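You operate a simulated robot arm through the tools that you are given. There is no shell and no other tool. Be economical: measure what you need, move in short steps, check, and stop when the job is done.

You run a simulated robot arm. Do the job below in one go: nothing can be reset, and whatever is moved stays where it is left.

Task
Put the yellow paper cup in the inside of the tub. Turn the balance dial to 20 g. Take the small measuring cup on the top of the low table and put it away on the top of the bin table. Take the big iron weight and leave it on the back of the glass counter top. Put the plum syrup bottle from the top of the low table on the top of the crate stand and the almond syrup bottle in the tool tray. Put two of the brass weights from the top of the low table in the silver deep tray. Any order will do. Set down upright: small measuring cup, big iron weight, syrup bottle.

The check looks at the end state, three seconds after you hand in, the way a careful person would. Anything else that was tipped, shoved, dropped, spilled or broken makes it a failure.

Robot
A 6-joint arm with a two-finger gripper on a trunk, on a base that drives. Base frame: it is fixed to the floor where the robot stands at the start and does not move with it; the origin is under the middle of the robot, x ahead of it, y to its left, z up; the surface under the hand at the start is at about z = 860. Readings come in mm, degrees, newtons and seconds.
With the tool pointing down near the work surface it reaches from about 280 to 720 mm from the robot's upright axis, wherever it stands. Its first joint turns from -166.0 to 166.0 degrees. Places, roughly: back of the glass counter top [-4200, 3600, 1100]; balance dial [-2000, 3700, 1000]; big iron weight [-1500, 6250, 500]; brass weight [-1750, 6500, 500]; deep tray (23x30x8 cm) [-1900, 6600, 500]; inside of the tub (23x23 cm) [1280, 2500, 660]; small measuring cup (7x6x22 cm) [-1500, 6300, 600]; syrup bottle [-1750, 6500, 500]; tool tray (35x23 cm) [1020, 4120, 800]; top of the bin table (144x15 cm) [-3180, 340, 700]; top of the crate stand [300, 2500, 500]; yellow paper cup (7x6x2 cm) [500, 0, 900]. Payload 1.57 kg.
The tool frame sits at the grasp point between the pads (the TCP): z along the fingers, y along the line on which they close. The tips reach 21 mm beyond it. Largest opening 70 mm; the body of the gripper starts 50 mm behind the TCP.
Orientation is told as [roll, pitch, yaw] about the base's x, y, z axes, in that order, counted from this pose: with the fingers straight down and closing along the base's y, the tool's x points along the base's -x, its y along +y and its z along -z.

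Tools
- The arm moves only by the tool servo_tool. Its argument "rows" is a list of rows, each a list of 6 numbers: the shift along the tool's x, y, z in mm, then the turn, a rotation vector about the tool's x, y, z in degrees. In form: [[dx, dy, dz, rx, ry, rz], ...]. A call has 1 to 10 rows; each row shifts and turns the commanded pose from where the row before left it, along the tool's axes as they then stand. "claw" is the finger opening in mm, from 0 to 70, set as the call begins (left out, the last holds). Each row takes 0.2 s and may step no farther than 50 mm and 8.6 degrees from the row before; otherwise, or with a gripper value out of range, the whole call is refused. Where a pose cannot be reached the arm comes as near as it can. A force on the tool above 40 N (or 10 N above the force at the start of the call, whichever is more), or a blocked arm, ends the call early, and 0.2 s more pass. The fingers move at their own pace and stop on an object; they squeeze with about 29 N. The grip force told is the motor's: it shows also when the fingers shut on nothing. Time passes only in rows, and 0.2 s behind the last, so rows that do not move let the fingers close. It gives the time, the measured TCP pose, the force on the tool (base axes), the opening and the grip force at its end, in the units of the frame above (readings bear some noise), with the torque about the TCP (base axes, N m) and any sound that the robot's microphone picked up, and new pictures: "pictures" is both (left out), scene, wrist or none.
- Cameras (640 x 400 px; columns grow to the right, rows downward): "scene" is now at [18.4, 131.2, 1483.5]; the picture's right is [-0.28, -0.96, 0.00], its down [-0.69, 0.20, -0.70] and it looks along [0.67, -0.20, -0.71] (base axes); focal length 259 px, centre (320, 200). "wrist" rides on the gripper at [79, 4, -81] in the tool frame; the picture's right is [-0.05, 1.00, 0.00], its down [-0.67, -0.04, -0.74] and it looks along [-0.74, -0.04, 0.67] (tool axes); focal length 256 px, centre (320, 200). There is no depth. A picture from a camera that has moved, and an enlarged one, comes with that camera's place and axes in the base frame and with its lens.
- drive_base(legs): drives the robot by 1 to 6 legs, each [ahead, left, turn to the left] in mm, mm and degrees, along the robot's own axes; the way and the turn of a leg run together, so that a leg with both is an arc; at most 1500 mm and 180 degrees a leg. The arm and the cameras ride along, it lands a little off, and it stops where it bumps. It gives what a move gives, and a new picture of the scene camera.
- head_to(pan, tilt): turns the head with the scene camera to pan (to the left, within 155 degrees either way) and tilt (down, from -29 to 69), counted from straight ahead of the robot. It gives what a move gives, and a new picture of the scene camera.
- zoom(camera, box): a new picture of the part [left, top, right, bottom] of that camera's present view, enlarged. It takes no simulated time.
- sign_off(): hands the job in; it is judged then, once.

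Work in short steps. Places have to be worked out from the pictures, the camera data and where the tool is seen: move nearer, look again, correct. Check each grasp and each placing, and mend what went wrong. You have 217 turns and 260 pictures in all, those below and enlarged ones among them. Open the gripper and draw the arm clear of the work before you hand the job in, unless the task says otherwise; then end with one line.

The tools are called after ">>>" as a command line: name --pt "numbers of a row" for each row, then --argument value for the rest, lists and objects as JSON in quotes. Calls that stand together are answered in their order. servo_tool: Moves the arm, as the interface text tells. Its arguments: {"type":"object","properties":{"rows":{"type":"array","items":{"type":"array","items":{"type":"number"}}},"claw":{"type":"number"},"pictures":{"type":"string","enum":["both","scene","wrist","none"]}},"required":["rows"]} The other tools are called the same way: drive_base (legs) drives the base; head_to (pan, tilt) turns the head that bears the scene camera; zoom (camera, box) takes an enlarged picture of a part of a camera's view; sign_off () hands the job in.

At the start:

```text
time: 0.0
ee_pos: [396.2, 69.1, 1106.4]
ee_rot: [0.0, 0.1, 0.0]
force: [0.2, 0.9, 0.2]
moment: [-0.03, -0.01, 0.0]
gripper_width: 70.1
grasp_force: 0.1
robot x, y, heading: [1.9, -1.2, 0.0]
head pan, tilt: [-16.4, 45.5]
```

scene: 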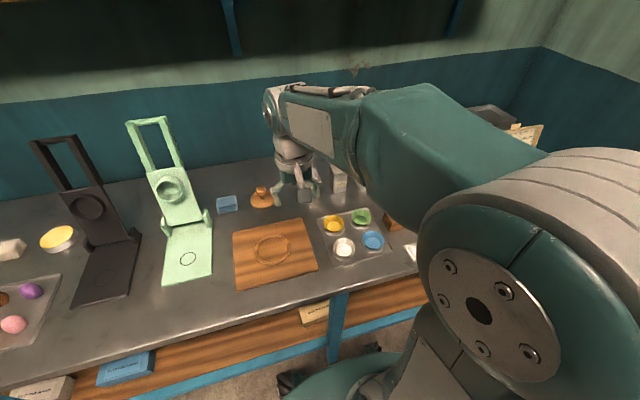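
wrist: 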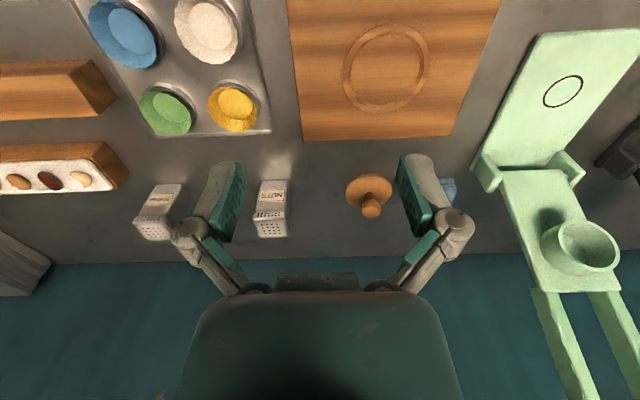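

I'll look closer at the yellow cup in the wrist view, and get an overview of the bench from the scene camera.

>>> zoom --camera "wrist" --box '[80, 0, 300, 138]'

>>> zoom --camera "scene" --box '[230, 140, 430, 265]'

```text
2.90 times, centred on (190, 69) of wrist
camera zoom: at [317.3, 73.7, 1185.9], right [0.05, 1.0, 0.0], down [0.67, -0.03, 0.74], along [0.74, -0.04, -0.67], focal length 742 px, centre (697, 580)
```

zoom: 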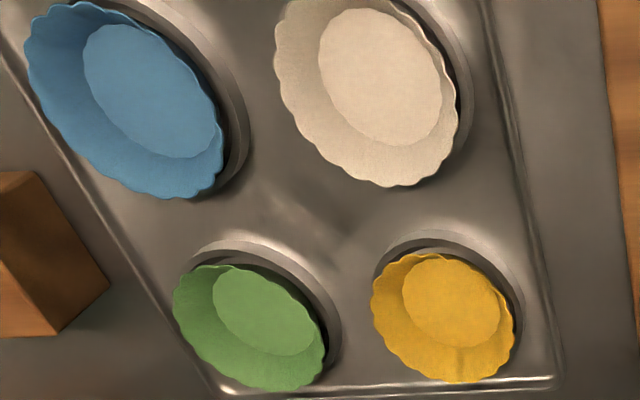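

```text
3.20 times, centred on (330, 202) of scene
camera zoom: at [18.4, 131.2, 1483.5], right [-0.28, -0.96, 0.0], down [-0.69, 0.2, -0.7], along [0.67, -0.2, -0.71], focal length 828 px, centre (288, 192)
```

zoom: 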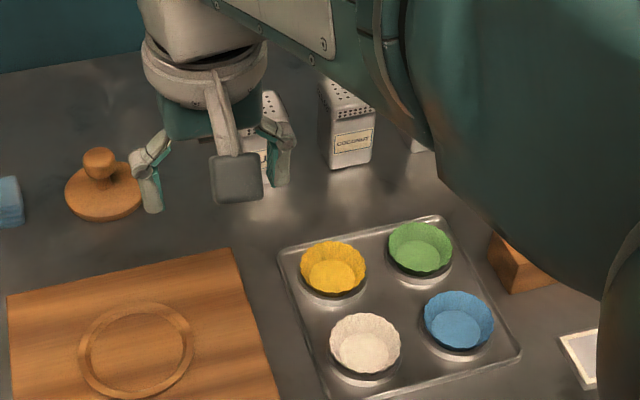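

Cups are empty and stand in a tin; yellow at about (478,-49). I'll go above its +y wall for a pinch and look again.

>>> servo_tool --pt "-27 -30 35 0 0 0" --pt "-27 -31 35 0 0 0" --pt "-27 -31 36 0 0 0" --pt "0 0 0 0 0 0" --claw 30

```text
refused: row 1 steps farther than a row can; nothing moved
```

The step was over 50 mm in norm; I'll use smaller steps.

>>> servo_tool --pt "-20 -23 26 0 0 0" --pt "-20 -23 26 0 0 0" --pt "-20 -23 27 0 0 0" --pt "-21 -23 27 0 0 0" --pt "0 0 0 0 0 0" --claw 30

```text
time: 1.2
ee_pos: [478.4, -22.2, 999.1]
ee_rot: [0.1, 0.1, 0.0]
force: [-0.2, -0.3, 0.4]
moment: [-0.02, 0.02, 0.03]
gripper_width: 29.9
grasp_force: 0.2
robot x, y, heading: [-2.7, -1.7, -0.1]
head pan, tilt: [-16.4, 45.5]
camera scene: at [19.0, 130.7, 1483.6], right [-0.28, -0.96, 0.0], down [-0.69, 0.2, -0.7], along [0.67, -0.2, -0.71], focal length 259 px, centre (320, 200)
camera wrist: at [399.0, -18.2, 1079.4], right [0.05, 1.0, 0.0], down [0.67, -0.03, 0.74], along [0.74, -0.04, -0.67], focal length 256 px, centre (320, 200)
```

scene: 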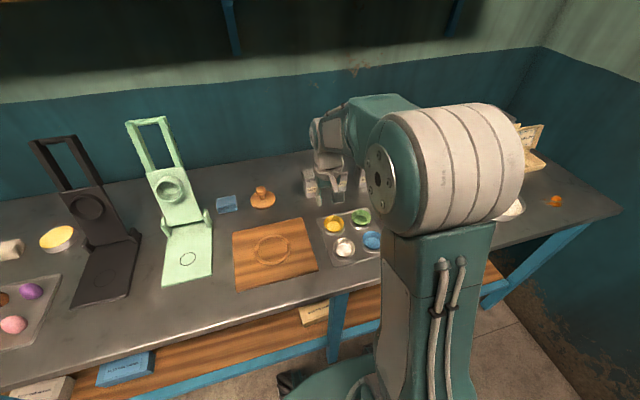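
wrist: 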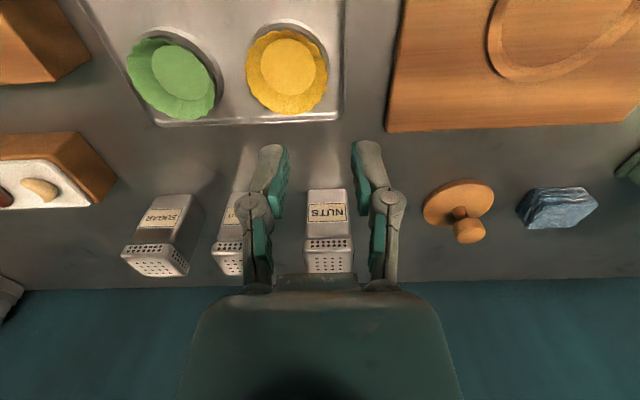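

Triangulated: cup rim z≈885, centre ≈(472.5,-47), radius 30. I'll move to its +y wall (y≈-20) and lower until the tips are just below the rim.

>>> servo_tool --pt "6 2 25 0 0 0" --pt "0 0 25 0 0 0" --pt "0 0 25 0 0 0" --pt "0 0 8 0 0 0" --pt "0 0 0 0 0 0" --claw 24 --pictures "both"

```text
time: 2.4
ee_pos: [471.1, -21.2, 916.6]
ee_rot: [0.1, 0.0, 0.0]
force: [-0.5, 0.6, -0.7]
moment: [0.02, 0.01, 0.02]
gripper_width: 23.9
grasp_force: 0.1
robot x, y, heading: [1.1, -1.0, 0.0]
head pan, tilt: [-16.4, 45.5]
camera scene: at [19.0, 130.8, 1483.6], right [-0.28, -0.96, 0.0], down [-0.69, 0.2, -0.7], along [0.67, -0.2, -0.71], focal length 259 px, centre (320, 200)
camera wrist: at [392.6, -15.5, 997.0], right [0.05, 1.0, 0.0], down [0.67, -0.03, 0.74], along [0.74, -0.04, -0.67], focal length 256 px, centre (320, 200)
```

scene: 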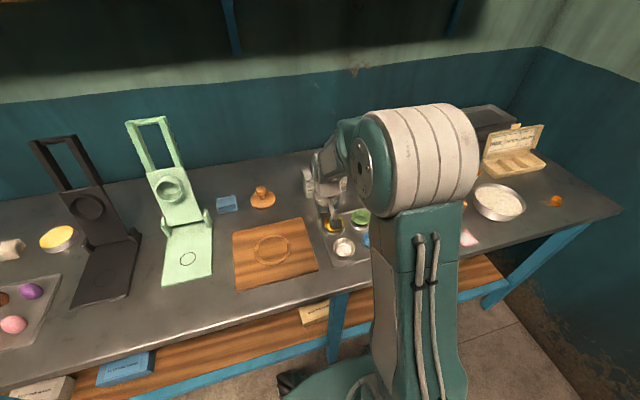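
wrist: 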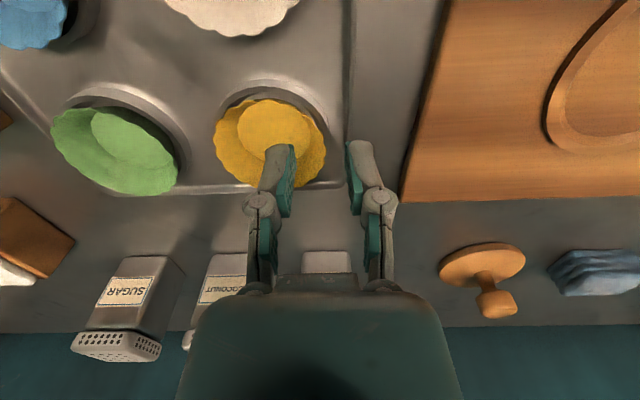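

The rim's +y edge is at y≈-16.5. I shift +2 in y and lower to 898.

>>> servo_tool --pt "-1 2 9 0 0 0" --pt "0 0 9 0 0 0" --pt "0 0 0 0 0 0" --claw 24 --pictures "wrist"

>>> zoom --camera "wrist" --box '[180, 60, 420, 210]'

```text
time: 3.2
ee_pos: [471.9, -19.5, 897.8]
ee_rot: [0.0, -0.1, 0.1]
force: [0.2, 0.0, 0.1]
moment: [0.01, -0.02, -0.03]
gripper_width: 24.0
grasp_force: 0.1
robot x, y, heading: [-4.9, -3.1, 0.3]
head pan, tilt: [-16.4, 45.5]
camera wrist: at [393.3, -14.8, 978.3], right [0.05, 1.0, 0.0], down [0.67, -0.04, 0.74], along [0.74, -0.04, -0.67], focal length 256 px, centre (320, 200)
```

wrist: 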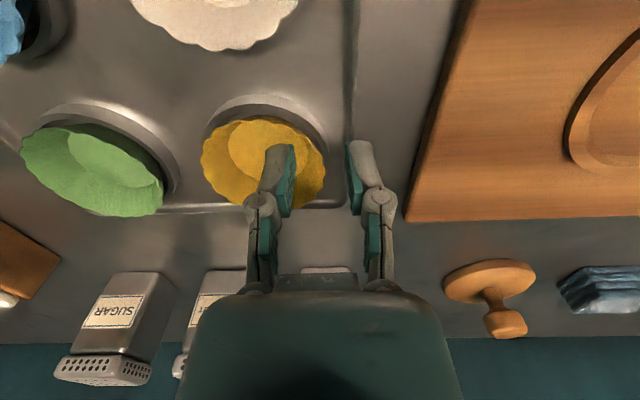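

```text
2.67 times, centred on (300, 135) of wrist
camera zoom: at [393.3, -14.8, 978.3], right [0.05, 1.0, 0.0], down [0.67, -0.04, 0.74], along [0.74, -0.04, -0.67], focal length 683 px, centre (373, 373)
```

zoom: 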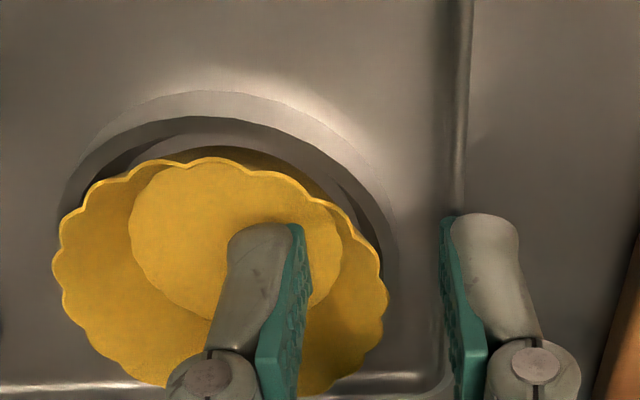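

Tips are near the rim level without contact. I lower 5 mm more and close.

>>> servo_tool --pt "0 0 3 0 0 0" --pt "0 0 2 0 0 0" --pt "0 0 0 0 0 0" --claw 24 --pictures "none"

>>> servo_tool --pt "0 0 0 0 0 0" --pt "0 0 0 0 0 0" --pt "0 0 0 0 0 0" --claw 0 --pictures "wrist"

```text
time: 4.0
ee_pos: [472.7, -18.7, 893.6]
ee_rot: [0.0, 0.1, 0.0]
force: [0.2, 0.6, 0.2]
moment: [0.0, 0.0, -0.01]
gripper_width: 23.9
grasp_force: 0.0
robot x, y, heading: [-2.8, 1.3, -0.4]
head pan, tilt: [-16.4, 45.5]
```

```text
time: 4.8
ee_pos: [474.0, -20.3, 894.0]
ee_rot: [0.0, 0.0, -0.1]
force: [9.7, -6.0, 6.9]
moment: [-0.3, -0.09, 0.24]
gripper_width: 6.2
grasp_force: 28.5
robot x, y, heading: [0.4, 0.5, -0.1]
head pan, tilt: [-16.4, 45.5]
camera wrist: at [394.0, -15.8, 974.1], right [0.05, 1.0, 0.0], down [0.66, -0.04, 0.75], along [0.74, -0.04, -0.67], focal length 256 px, centre (320, 200)
```

wrist: 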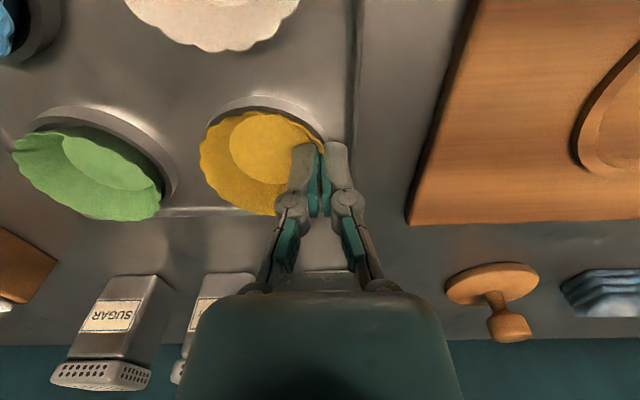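

Gripped the wall (6 mm, 28 N). Lift gently.

>>> servo_tool --pt "0 0 -10 0 0 0" --pt "0 0 -20 0 0 0" --pt "0 0 -40 0 0 0" --pt "0 0 -40 0 0 0" --pt "0 0 -40 0 0 0" --pt "0 0 0 0 0 0" --pictures "wrist"

>>> head_to --pan 70 --tilt 25

```text
time: 6.2
ee_pos: [469.9, -20.3, 1045.1]
ee_rot: [0.0, 0.1, 0.0]
force: [0.0, 0.1, -0.3]
moment: [0.02, -0.01, 0.03]
gripper_width: 6.0
grasp_force: 28.6
robot x, y, heading: [0.6, -3.0, 0.1]
head pan, tilt: [-16.4, 45.5]
camera wrist: at [391.7, -15.7, 1124.9], right [0.05, 1.0, 0.0], down [0.67, -0.04, 0.74], along [0.74, -0.04, -0.67], focal length 256 px, centre (320, 200)
```

wrist: 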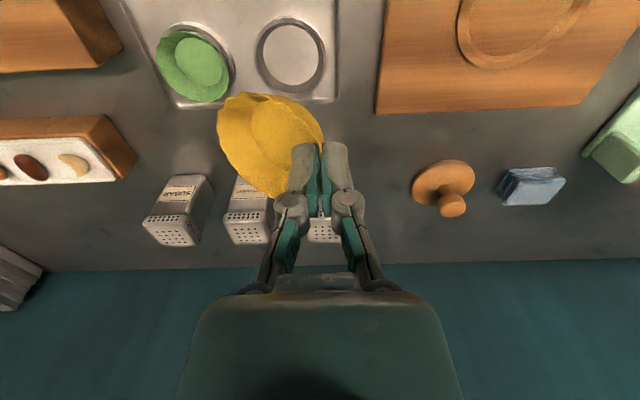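

```text
time: 7.8
ee_pos: [470.4, -20.5, 1043.8]
ee_rot: [0.0, 0.2, 0.0]
force: [0.3, 0.0, 0.2]
moment: [-0.01, 0.03, -0.01]
gripper_width: 5.9
grasp_force: 29.5
robot x, y, heading: [0.6, 2.3, 0.2]
head pan, tilt: [70.0, 25.0]
camera scene: at [-27.2, 240.3, 1514.9], right [0.94, -0.34, 0.0], down [-0.15, -0.4, -0.91], along [0.31, 0.85, -0.42], focal length 259 px, centre (320, 200)
```

scene: 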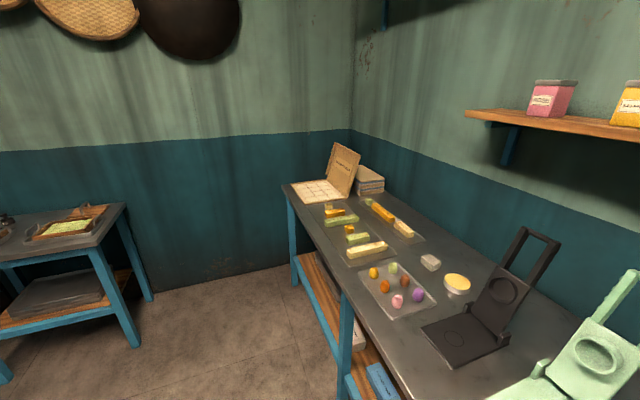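

Cup is held. Now look around for the way to the other rooms.

>>> head_to --pan 125 --tilt 15

>>> head_to --pan -130 --tilt 15

```text
time: 9.1
ee_pos: [471.8, -19.2, 1043.0]
ee_rot: [0.0, 0.1, 0.0]
force: [0.0, 1.1, 0.4]
moment: [-0.05, 0.0, 0.03]
gripper_width: 6.0
grasp_force: 29.4
robot x, y, heading: [1.6, -2.9, 0.2]
head pan, tilt: [125.0, 15.0]
camera scene: at [-112.3, 230.3, 1531.2], right [0.82, 0.57, 0.0], down [0.15, -0.21, -0.97], along [-0.55, 0.79, -0.26], focal length 259 px, centre (320, 200)
```

scene: 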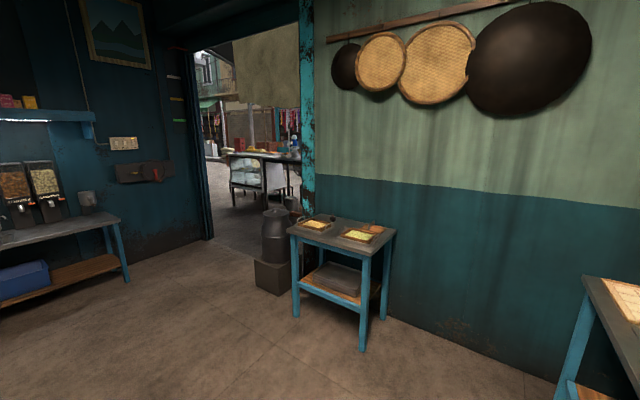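

```text
time: 12.6
ee_pos: [471.6, -20.0, 1044.1]
ee_rot: [0.0, 0.1, 0.0]
force: [-0.1, -0.4, 0.3]
moment: [-0.01, -0.02, 0.01]
gripper_width: 6.0
grasp_force: 29.0
robot x, y, heading: [0.2, 1.8, 0.1]
head pan, tilt: [-130.0, 15.0]
camera scene: at [-118.8, 82.2, 1531.3], right [-0.77, 0.64, 0.0], down [0.17, 0.2, -0.97], along [-0.62, -0.74, -0.26], focal length 259 px, centre (320, 200)
```

scene: 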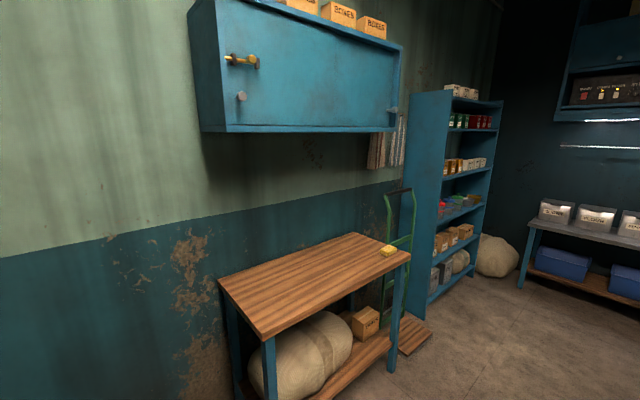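

A doorway opens in the +y wall at about x -3260…-1600. I'll pull the arm in, back off the bench, turn to +y and slide toward the doorway.

>>> servo_tool --pt "40 0 -20 0 0 0" --pt "40 0 -20 0 0 0" --pt "40 0 -20 0 0 0" --pt "0 0 0 0 0 0" --pictures "none"

>>> head_to --pan 0 --tilt 30

>>> drive_base --legs '[[-600, 0, 0], [0, 0, 90], [500, 900, 0], [400, 900, 0]]'

```text
time: 13.6
ee_pos: [351.7, -18.3, 1105.5]
ee_rot: [0.0, 0.1, -0.1]
force: [-0.3, -0.6, -0.4]
moment: [0.0, -0.01, 0.0]
gripper_width: 6.0
grasp_force: 29.4
robot x, y, heading: [2.6, 4.1, 0.0]
head pan, tilt: [-130.0, 15.0]
```

```text
time: 15.7
ee_pos: [351.1, -19.8, 1104.6]
ee_rot: [0.0, 0.1, 0.0]
force: [-0.1, -0.2, -0.7]
moment: [0.0, 0.0, 0.01]
gripper_width: 6.1
grasp_force: 29.0
robot x, y, heading: [0.9, -0.3, -0.0]
head pan, tilt: [0.0, 30.0]
camera scene: at [31.0, 153.7, 1506.9], right [0.0, -1.0, 0.0], down [-0.5, 0.0, -0.87], along [0.87, 0.0, -0.5], focal length 259 px, centre (320, 200)
```

scene: 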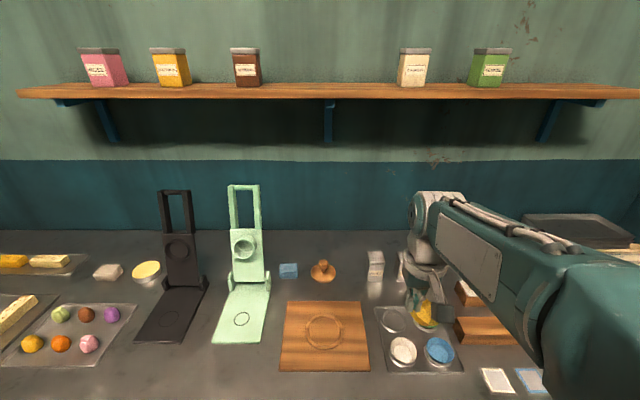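

```text
time: 32.6
ee_pos: [-2387.8, 1258.9, 1105.7]
ee_rot: [0.1, 0.0, 90.1]
force: [0.3, 0.2, 0.1]
moment: [0.01, -0.02, 0.0]
gripper_width: 6.1
grasp_force: 28.9
robot x, y, heading: [-2402.0, 905.5, 90.1]
head pan, tilt: [0.0, 30.0]
camera scene: at [-2560.4, 937.6, 1507.1], right [1.0, 0.0, 0.0], down [0.0, -0.5, -0.87], along [0.0, 0.87, -0.5], focal length 259 px, centre (320, 200)
```

scene: 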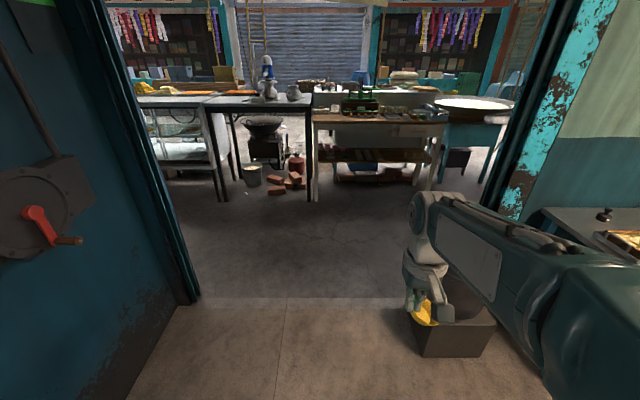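

Doorway is clear, right in front. Drive through to y≈2700 and look to the right.

>>> drive_base --legs '[[900, 0, 0], [900, 0, 0]]'

>>> head_to --pan -70 --tilt 20

>>> head_to --pan 20 --tilt 25

```text
time: 41.6
ee_pos: [-2380.8, 3042.6, 1105.2]
ee_rot: [-0.1, -0.1, 89.7]
force: [0.2, -0.1, 0.0]
moment: [-0.02, -0.01, 0.03]
gripper_width: 6.4
grasp_force: 29.0
robot x, y, heading: [-2398.9, 2689.4, 89.6]
head pan, tilt: [0.0, 30.0]
camera scene: at [-2556.6, 2723.0, 1506.9], right [1.0, 0.0, 0.0], down [0.0, -0.5, -0.87], along [0.0, 0.87, -0.5], focal length 259 px, centre (320, 200)
```

scene: 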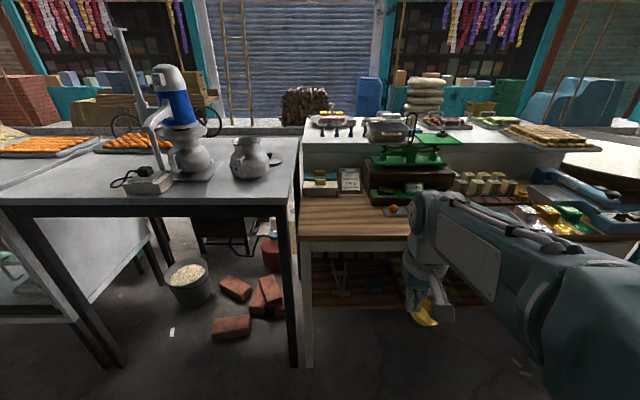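

```text
time: 43.0
ee_pos: [-2381.8, 3043.3, 1105.8]
ee_rot: [-0.2, 0.0, 89.7]
force: [-0.4, -0.3, -0.3]
moment: [-0.02, -0.04, 0.01]
gripper_width: 6.2
grasp_force: 28.9
robot x, y, heading: [-2404.5, 2693.9, 89.8]
head pan, tilt: [-70.0, 20.0]
camera scene: at [-2469.4, 2664.0, 1523.1], right [0.34, -0.94, 0.0], down [-0.32, -0.12, -0.94], along [0.88, 0.32, -0.34], focal length 259 px, centre (320, 200)
```

scene: 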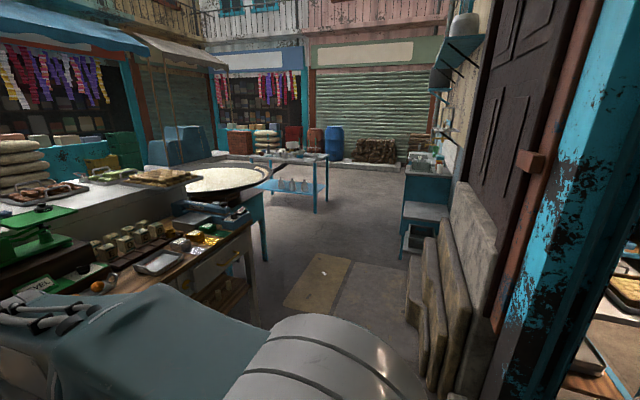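

```text
time: 44.7
ee_pos: [-2380.7, 3043.7, 1103.6]
ee_rot: [0.0, 0.0, 89.6]
force: [-0.2, -0.2, -0.7]
moment: [0.0, -0.04, 0.02]
gripper_width: 6.0
grasp_force: 29.0
robot x, y, heading: [-2400.1, 2694.7, 89.7]
head pan, tilt: [20.0, 25.0]
camera scene: at [-2588.1, 2719.3, 1514.9], right [0.94, 0.34, 0.0], down [0.14, -0.4, -0.91], along [-0.3, 0.85, -0.42], focal length 259 px, centre (320, 200)
```

scene: 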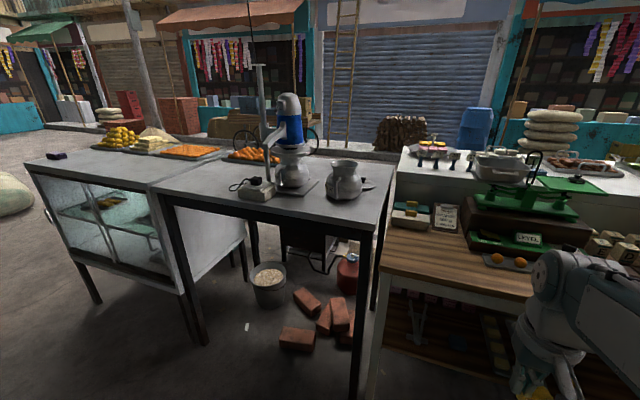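

The lane to the east runs between wall slabs and counters; the blue stands lie at the far right. Turn to face east and drive along y≈2880.

>>> head_to --pan 0 --tilt 30

>>> drive_base --legs '[[150, 0, -90], [1300, 0, 0]]'

```text
time: 45.5
ee_pos: [-2380.2, 3044.3, 1106.3]
ee_rot: [-0.1, 0.0, 89.7]
force: [0.3, 0.5, -0.4]
moment: [0.03, 0.0, 0.0]
gripper_width: 5.9
grasp_force: 28.8
robot x, y, heading: [-2401.7, 2691.8, 89.8]
head pan, tilt: [0.0, 30.0]
camera scene: at [-2556.7, 2723.0, 1506.9], right [1.0, 0.0, 0.0], down [0.0, -0.5, -0.87], along [0.0, 0.87, -0.5], focal length 259 px, centre (320, 200)
```

scene: 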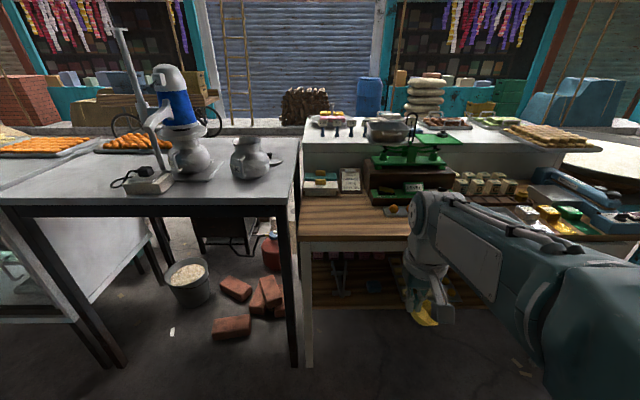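

```text
time: 55.8
ee_pos: [-649.0, 2848.5, 1105.3]
ee_rot: [-0.1, 0.0, 2.6]
force: [-0.4, -0.1, -0.1]
moment: [0.02, -0.04, -0.01]
gripper_width: 6.1
grasp_force: 29.4
robot x, y, heading: [-1007.4, 2850.2, 2.6]
head pan, tilt: [0.0, 30.0]
camera scene: at [-978.5, 3025.3, 1504.6], right [0.05, -1.0, 0.01], down [-0.5, -0.04, -0.87], along [0.87, 0.03, -0.5], focal length 259 px, centre (320, 200)
```

scene: 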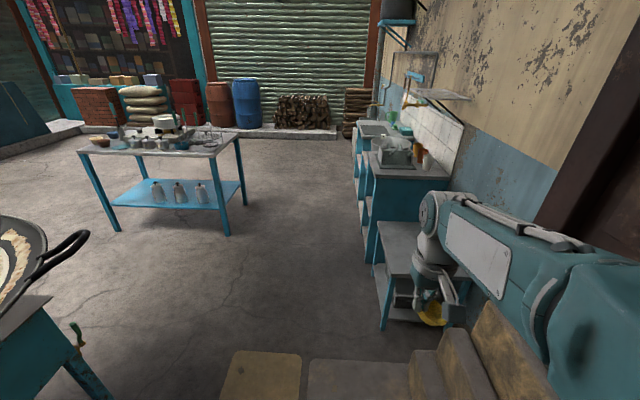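

Tub and low stand are on the right with their fronts at y≈2720; I drive to (1275,3100) and face them.

>>> drive_base --legs '[[1400, 180, 0], [890, -35, 0], [0, 0, -92.6]]'

>>> head_to --pan 0 --tilt 50

```text
time: 71.1
ee_pos: [1261.8, 2714.9, 1104.5]
ee_rot: [0.5, 0.0, -90.3]
force: [0.2, 0.5, 0.0]
moment: [0.02, 0.04, 0.0]
gripper_width: 6.3
grasp_force: 29.1
robot x, y, heading: [1294.9, 3064.9, -90.3]
head pan, tilt: [0.0, 30.0]
camera scene: at [1450.4, 3032.9, 1506.8], right [-1.0, 0.01, 0.0], down [0.0, 0.5, -0.87], along [-0.01, -0.87, -0.5], focal length 259 px, centre (320, 200)
```

scene: 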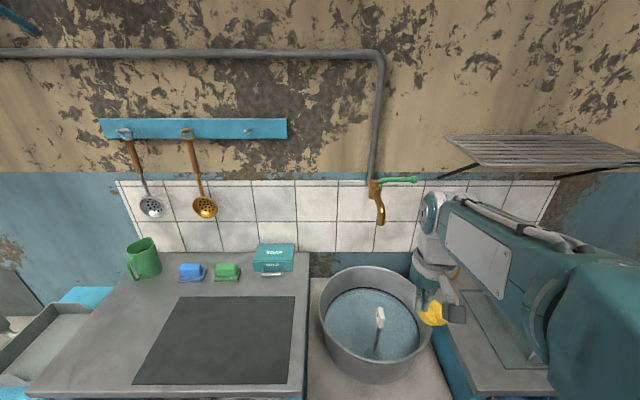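

```text
time: 72.0
ee_pos: [1258.9, 2714.0, 1105.7]
ee_rot: [0.6, 0.0, -90.2]
force: [0.3, 0.2, 0.3]
moment: [0.02, 0.04, 0.01]
gripper_width: 6.0
grasp_force: 28.7
robot x, y, heading: [1292.9, 3066.2, -90.2]
head pan, tilt: [0.0, 50.0]
camera scene: at [1448.8, 3046.3, 1477.5], right [-1.0, 0.01, 0.0], down [0.0, 0.77, -0.64], along [0.0, -0.64, -0.77], focal length 259 px, centre (320, 200)
```

scene: 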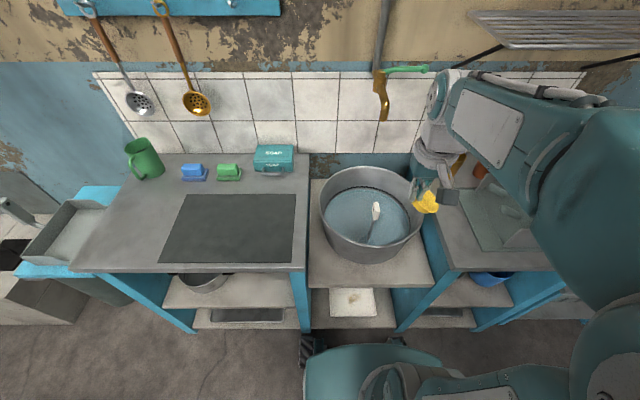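

>>> zoom --camera "scene" --box '[300, 140, 460, 270]'

>>> zoom --camera "wrist" --box '[0, 0, 640, 400]'

```text
3.08 times, centred on (380, 205) of scene
camera zoom: at [1448.8, 3046.3, 1477.5], right [-1.0, 0.01, 0.0], down [0.0, 0.77, -0.64], along [0.0, -0.64, -0.77], focal length 796 px, centre (135, 185)
```

zoom: 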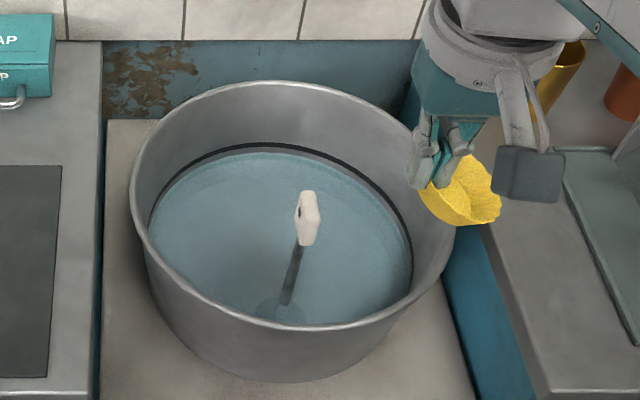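

```text
1.00 times, centred on (320, 200) of wrist (not enlarged: the box is as wide or as high as the picture)
camera zoom: at [1263.4, 2794.4, 1185.6], right [1.0, -0.06, 0.01], down [-0.05, -0.67, 0.74], along [-0.04, -0.74, -0.67], focal length 256 px, centre (320, 200)
```

zoom: 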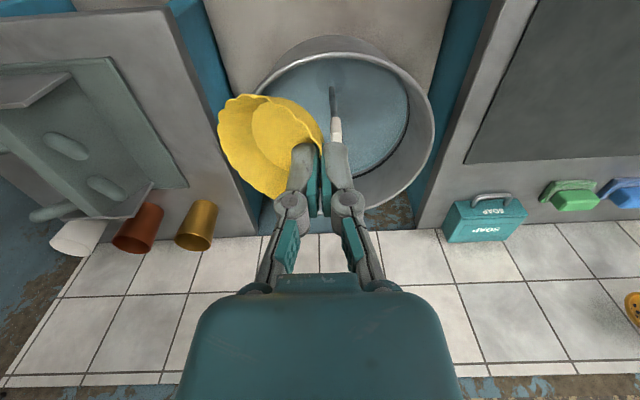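

The tub holds water and a leaning stick near its middle; rim z≈800, centre ≈(1285,2510). I'll move the cup above the -x side, clear of the stick.

>>> servo_tool --pt "-37 -9 17 0 0 0" --pt "-37 -9 17 0 0 0" --pt "-37 -9 17 0 0 0" --pt "-37 -9 17 0 0 0" --pt "-38 -8 17 0 0 0" --pt "-38 -8 17 0 0 0" --pt "0 0 0 0 0 0"

```text
time: 73.5
ee_pos: [1207.8, 2489.6, 1003.0]
ee_rot: [0.7, 0.0, -90.2]
force: [0.1, 1.0, 0.1]
moment: [0.03, 0.02, 0.01]
gripper_width: 5.9
grasp_force: 29.4
robot x, y, heading: [1293.4, 3068.3, -90.4]
head pan, tilt: [0.0, 50.0]
camera scene: at [1448.4, 3044.9, 1477.4], right [-1.0, 0.01, 0.0], down [0.0, 0.77, -0.64], along [0.0, -0.64, -0.77], focal length 259 px, centre (320, 200)
camera wrist: at [1211.0, 2570.1, 1082.4], right [1.0, -0.06, 0.01], down [-0.05, -0.67, 0.74], along [-0.03, -0.74, -0.67], focal length 256 px, centre (320, 200)
```

scene: 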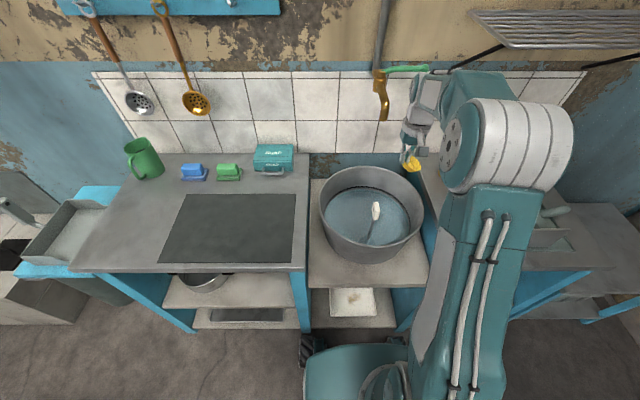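
wrist: 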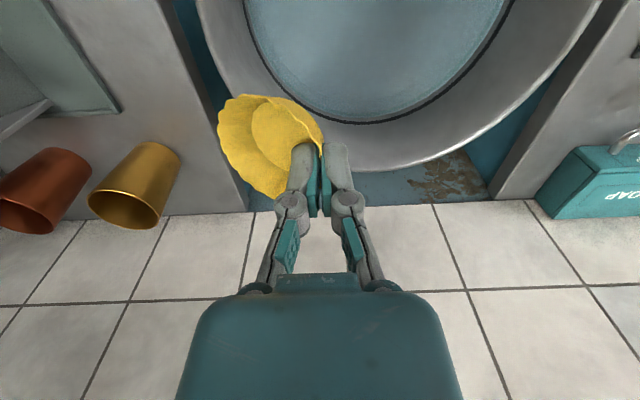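

Geometry agrees (centre ≈(1278,2495)). Lower to z≈805 and check.

>>> servo_tool --pt "0 8 40 0 0 0" --pt "0 0 40 0 0 0" --pt "0 0 40 0 0 0" --pt "0 0 40 0 0 0" --pt "0 0 38 0 0 0" --pt "0 0 0 0 0 0"

>>> zoom --camera "scene" --box '[300, 140, 460, 270]'

```text
time: 75.0
ee_pos: [1219.7, 2491.2, 804.6]
ee_rot: [0.7, 0.0, -90.3]
force: [0.3, 0.2, -0.8]
moment: [-0.01, 0.02, 0.01]
gripper_width: 5.9
grasp_force: 28.5
robot x, y, heading: [1295.2, 3065.9, -90.2]
head pan, tilt: [0.0, 50.0]
camera scene: at [1448.5, 3044.7, 1477.4], right [-1.0, 0.01, 0.0], down [0.0, 0.77, -0.64], along [0.0, -0.64, -0.77], focal length 259 px, centre (320, 200)
camera wrist: at [1223.9, 2570.2, 885.0], right [1.0, -0.06, 0.01], down [-0.05, -0.67, 0.74], along [-0.04, -0.74, -0.67], focal length 256 px, centre (320, 200)
```

scene: 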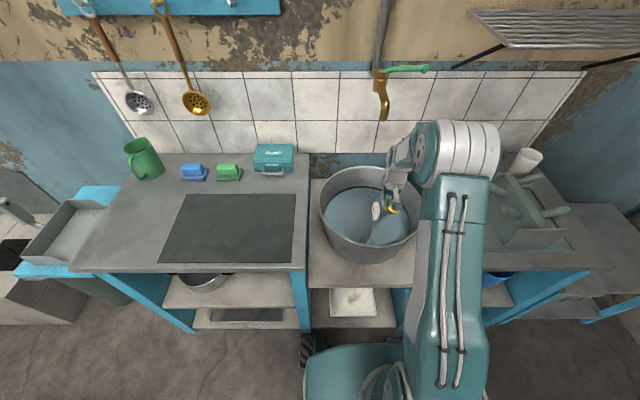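
wrist: 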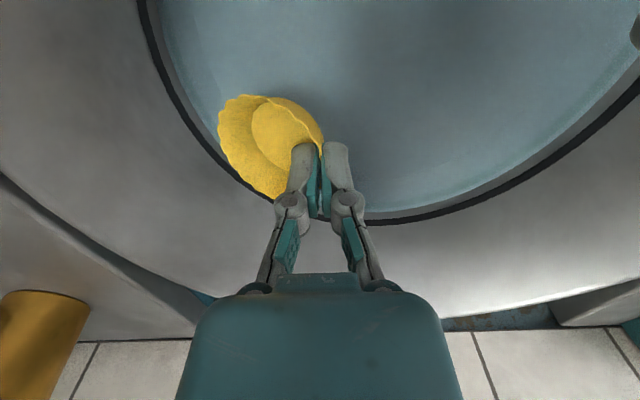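

```text
3.08 times, centred on (380, 205) of scene
camera zoom: at [1448.5, 3044.7, 1477.4], right [-1.0, 0.01, 0.0], down [0.0, 0.77, -0.64], along [0.0, -0.64, -0.77], focal length 796 px, centre (135, 185)
```

zoom: 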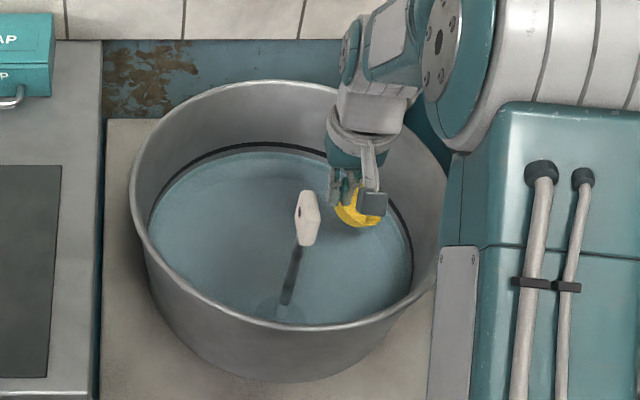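

Cup is inside, over the water. Lower further in small steps watching the force.

>>> servo_tool --pt "0 0 10 0 0 0" --pt "0 0 10 0 0 0" --pt "0 0 10 0 0 0" --pt "0 0 10 0 0 0" --pt "0 0 0 0 0 0"

>>> zoom --camera "scene" --box '[300, 140, 460, 270]'

```text
time: 76.2
ee_pos: [1218.7, 2491.1, 765.9]
ee_rot: [0.7, 0.1, -90.3]
force: [-0.5, -0.6, -0.4]
moment: [0.01, 0.05, 0.0]
gripper_width: 6.2
grasp_force: 29.0
robot x, y, heading: [1290.8, 3064.0, -90.4]
head pan, tilt: [0.0, 50.0]
camera scene: at [1448.5, 3044.7, 1477.4], right [-1.0, 0.01, 0.0], down [0.0, 0.77, -0.64], along [0.0, -0.64, -0.77], focal length 259 px, centre (320, 200)
camera wrist: at [1222.4, 2570.0, 845.2], right [1.0, -0.06, 0.01], down [-0.05, -0.67, 0.74], along [-0.04, -0.74, -0.67], focal length 256 px, centre (320, 200)
```

scene: 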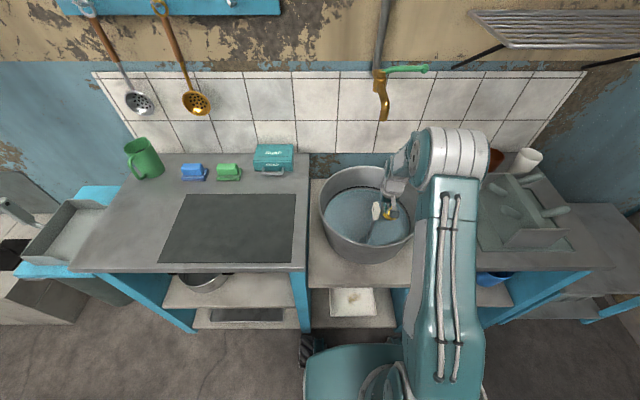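
wrist: 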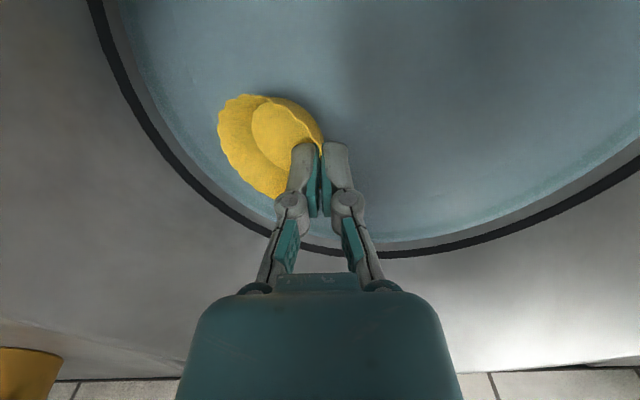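

```text
3.08 times, centred on (380, 205) of scene
camera zoom: at [1448.5, 3044.7, 1477.4], right [-1.0, 0.01, 0.0], down [0.0, 0.77, -0.64], along [0.0, -0.64, -0.77], focal length 796 px, centre (135, 185)
```

zoom: 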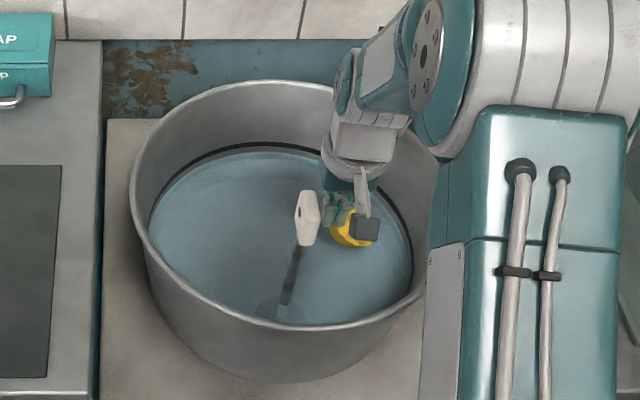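

Still not touching; 35 mm more.

>>> servo_tool --pt "0 0 9 0 0 0" --pt "0 0 9 0 0 0" --pt "0 0 9 0 0 0" --pt "0 0 8 0 0 0" --pt "0 0 0 0 0 0" --pictures "wrist"

>>> zoom --camera "scene" --box '[300, 140, 460, 270]'

```text
time: 77.3
ee_pos: [1219.4, 2489.6, 730.4]
ee_rot: [0.7, -0.1, -90.3]
force: [0.7, -1.2, 0.9]
moment: [-0.01, 0.03, 0.01]
gripper_width: 5.9
grasp_force: 29.1
robot x, y, heading: [1294.6, 3066.1, -90.2]
head pan, tilt: [0.0, 50.0]
camera wrist: at [1222.8, 2570.0, 811.2], right [1.0, -0.06, 0.01], down [-0.05, -0.67, 0.74], along [-0.03, -0.74, -0.67], focal length 256 px, centre (320, 200)
```

wrist: 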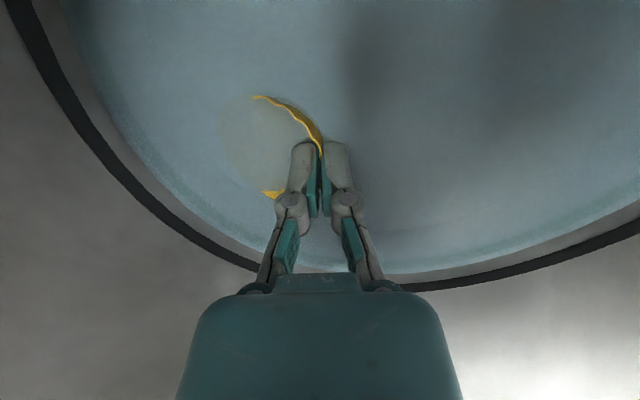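

```text
3.08 times, centred on (380, 205) of scene
camera zoom: at [1448.5, 3044.7, 1477.4], right [-1.0, 0.01, 0.0], down [0.0, 0.77, -0.64], along [0.0, -0.64, -0.77], focal length 796 px, centre (135, 185)
```

zoom: 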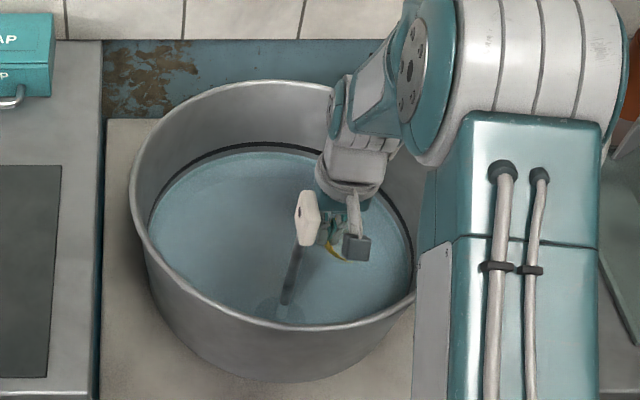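

The water is only visual; the tub bottom lies ≈660. Lower until contact, then release.

>>> servo_tool --pt "0 0 6 0 0 0" --pt "0 0 6 0 0 0" --pt "0 0 5 0 0 0" --pt "0 0 5 0 0 0" --pt "0 0 0 0 0 0" --pictures "none"

>>> servo_tool --pt "0 0 0 0 0 0" --pt "0 0 0 0 0 0" --claw 20 --pictures "wrist"

```text
time: 78.5
ee_pos: [1218.3, 2490.5, 708.9]
ee_rot: [0.7, 0.0, -90.3]
force: [-0.1, 0.4, 0.8]
moment: [0.02, 0.05, 0.02]
gripper_width: 6.2
grasp_force: 29.2
robot x, y, heading: [1293.9, 3066.8, -90.3]
head pan, tilt: [0.0, 50.0]
```

```text
time: 79.2
ee_pos: [1218.9, 2490.8, 707.7]
ee_rot: [0.7, 0.0, -90.2]
force: [-0.8, 1.0, -0.2]
moment: [-0.01, -0.04, -0.03]
gripper_width: 20.1
grasp_force: 0.2
robot x, y, heading: [1296.3, 3064.0, -90.6]
head pan, tilt: [0.0, 50.0]
camera wrist: at [1222.6, 2570.1, 788.1], right [1.0, -0.06, 0.01], down [-0.05, -0.67, 0.74], along [-0.04, -0.74, -0.67], focal length 256 px, centre (320, 200)
```

wrist: 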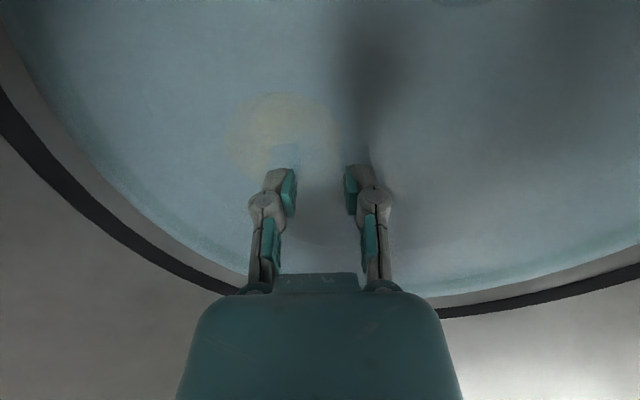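

Released; the cup lies flat under the water film. Raise straight up and check.

>>> servo_tool --pt "0 0 -10 0 0 0" --pt "0 0 -30 0 0 0" --pt "0 0 -45 0 0 0" --pt "0 0 -45 0 0 0" --pt "0 0 -45 0 0 0" --pt "0 0 -45 0 0 0" --pt "0 0 -45 0 0 0" --pt "0 0 -45 0 0 0" --pt "0 0 0 0 0 0" --pictures "wrist"

>>> zoom --camera "scene" --box '[300, 140, 460, 270]'

```text
time: 81.2
ee_pos: [1213.2, 2490.4, 1021.4]
ee_rot: [0.7, 0.0, -90.3]
force: [0.4, -0.1, 0.6]
moment: [-0.01, 0.01, 0.01]
gripper_width: 19.9
grasp_force: 0.0
robot x, y, heading: [1293.1, 3066.2, -90.4]
head pan, tilt: [0.0, 50.0]
camera wrist: at [1217.9, 2570.9, 1101.8], right [1.0, -0.06, 0.01], down [-0.05, -0.67, 0.74], along [-0.04, -0.74, -0.67], focal length 256 px, centre (320, 200)
```

wrist: 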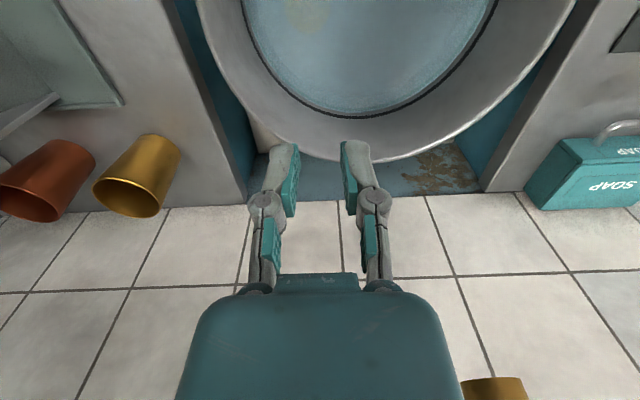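

```text
3.08 times, centred on (380, 205) of scene
camera zoom: at [1448.6, 3045.1, 1477.4], right [-1.0, 0.01, 0.0], down [0.0, 0.77, -0.64], along [0.0, -0.64, -0.77], focal length 796 px, centre (135, 185)
```

zoom: 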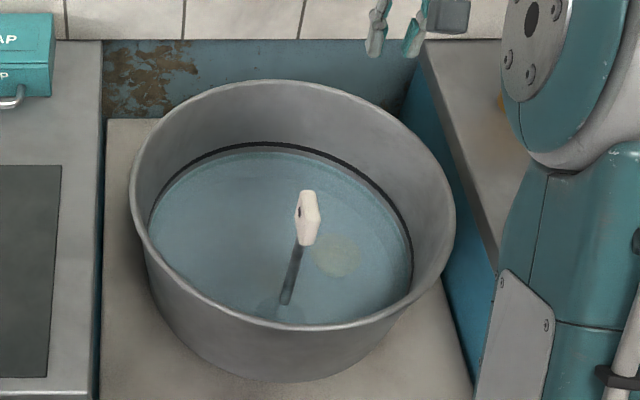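

Cup done. Retract the arm and look at the crate stand (right) and the tool tray table (behind).

>>> servo_tool --pt "44 0 -15 0 0 0" --pt "44 0 -15 0 0 0" --pt "44 0 -15 0 0 0" --pt "44 0 -15 0 0 0" --pt "44 0 -15 0 0 0" --pt "0 0 0 0 0 0" --claw 60 --pictures "none"

>>> head_to --pan -65 --tilt 35

>>> head_to --pan -150 --tilt 25

```text
time: 82.5
ee_pos: [1216.0, 2714.3, 1094.2]
ee_rot: [0.7, 0.1, -90.3]
force: [-0.7, 0.6, 0.2]
moment: [-0.01, 0.01, -0.01]
gripper_width: 60.0
grasp_force: 0.2
robot x, y, heading: [1295.6, 3064.4, -90.3]
head pan, tilt: [0.0, 50.0]
```

```text
time: 83.9
ee_pos: [1216.4, 2713.4, 1094.7]
ee_rot: [0.7, -0.1, -90.3]
force: [0.4, 0.9, -0.1]
moment: [-0.02, -0.01, 0.05]
gripper_width: 59.9
grasp_force: 0.0
robot x, y, heading: [1293.2, 3069.5, -90.7]
head pan, tilt: [-65.0, 35.0]
camera scene: at [1369.1, 3086.4, 1499.2], right [-0.42, 0.91, 0.0], down [0.52, 0.24, -0.82], along [-0.74, -0.34, -0.57], focal length 259 px, centre (320, 200)
```

scene: 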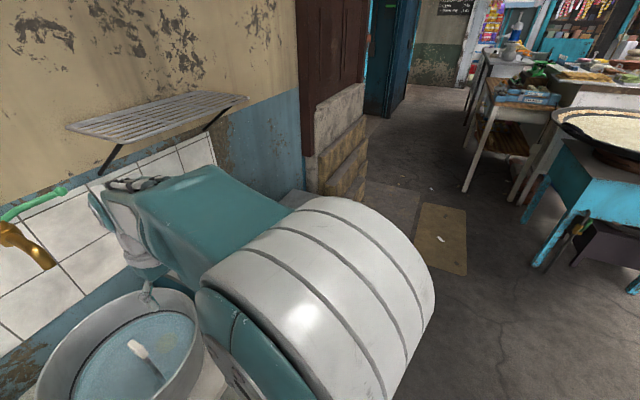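

```text
time: 85.5
ee_pos: [1215.0, 2713.9, 1094.7]
ee_rot: [0.7, -0.1, -90.3]
force: [0.5, 0.2, 0.3]
moment: [0.0, 0.01, 0.0]
gripper_width: 59.9
grasp_force: 0.0
robot x, y, heading: [1292.5, 3067.8, -90.3]
head pan, tilt: [-150.0, 25.0]
camera scene: at [1403.4, 3203.3, 1515.0], right [0.87, 0.5, 0.0], down [0.21, -0.37, -0.91], along [-0.45, 0.79, -0.42], focal length 259 px, centre (320, 200)
```

scene: 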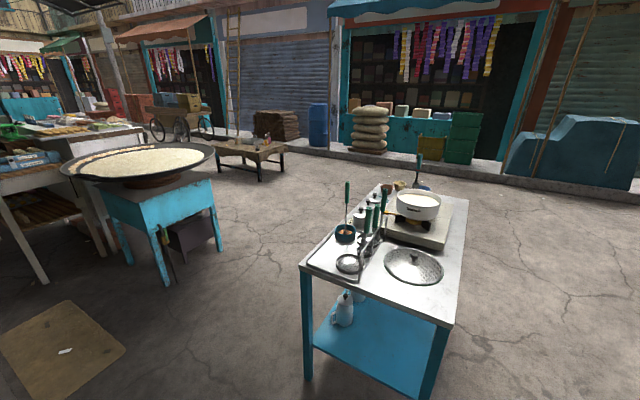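

The low table is visible far back-left; lane between pan table (x<-450) and tool-tray table (x>880). I back off, turn to +y, strafe and drive up the lane.

>>> head_to --pan 0 --tilt 25

>>> drive_base --legs '[[-100, 0, 0], [0, 0, 179.9], [0, 1060, 0], [1200, 0, 0], [1000, 0, 0]]'

```text
time: 87.8
ee_pos: [1214.8, 2712.3, 1093.9]
ee_rot: [0.7, 0.0, -90.3]
force: [0.1, 0.0, 0.0]
moment: [0.01, 0.0, -0.01]
gripper_width: 59.6
grasp_force: 0.0
robot x, y, heading: [1291.0, 3067.5, -90.7]
head pan, tilt: [0.0, 25.0]
camera scene: at [1448.6, 3031.1, 1514.9], right [-1.0, 0.01, 0.0], down [0.0, 0.42, -0.91], along [-0.01, -0.91, -0.42], focal length 259 px, centre (320, 200)
```

scene: 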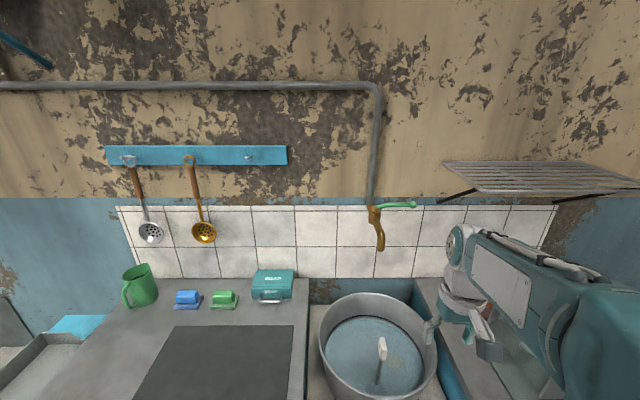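

```text
time: 111.9
ee_pos: [317.2, 5735.6, 1093.6]
ee_rot: [0.7, 0.0, 90.7]
force: [0.4, -1.0, 0.0]
moment: [-0.01, 0.0, -0.01]
gripper_width: 59.9
grasp_force: 0.0
robot x, y, heading: [244.9, 5382.2, 90.8]
head pan, tilt: [0.0, 25.0]
camera scene: at [88.6, 5412.2, 1514.9], right [1.0, 0.01, 0.0], down [0.01, -0.42, -0.91], along [-0.01, 0.91, -0.42], focal length 259 px, centre (320, 200)
```

scene: 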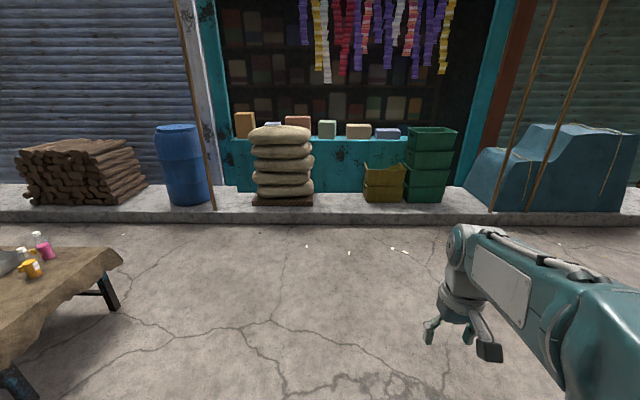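

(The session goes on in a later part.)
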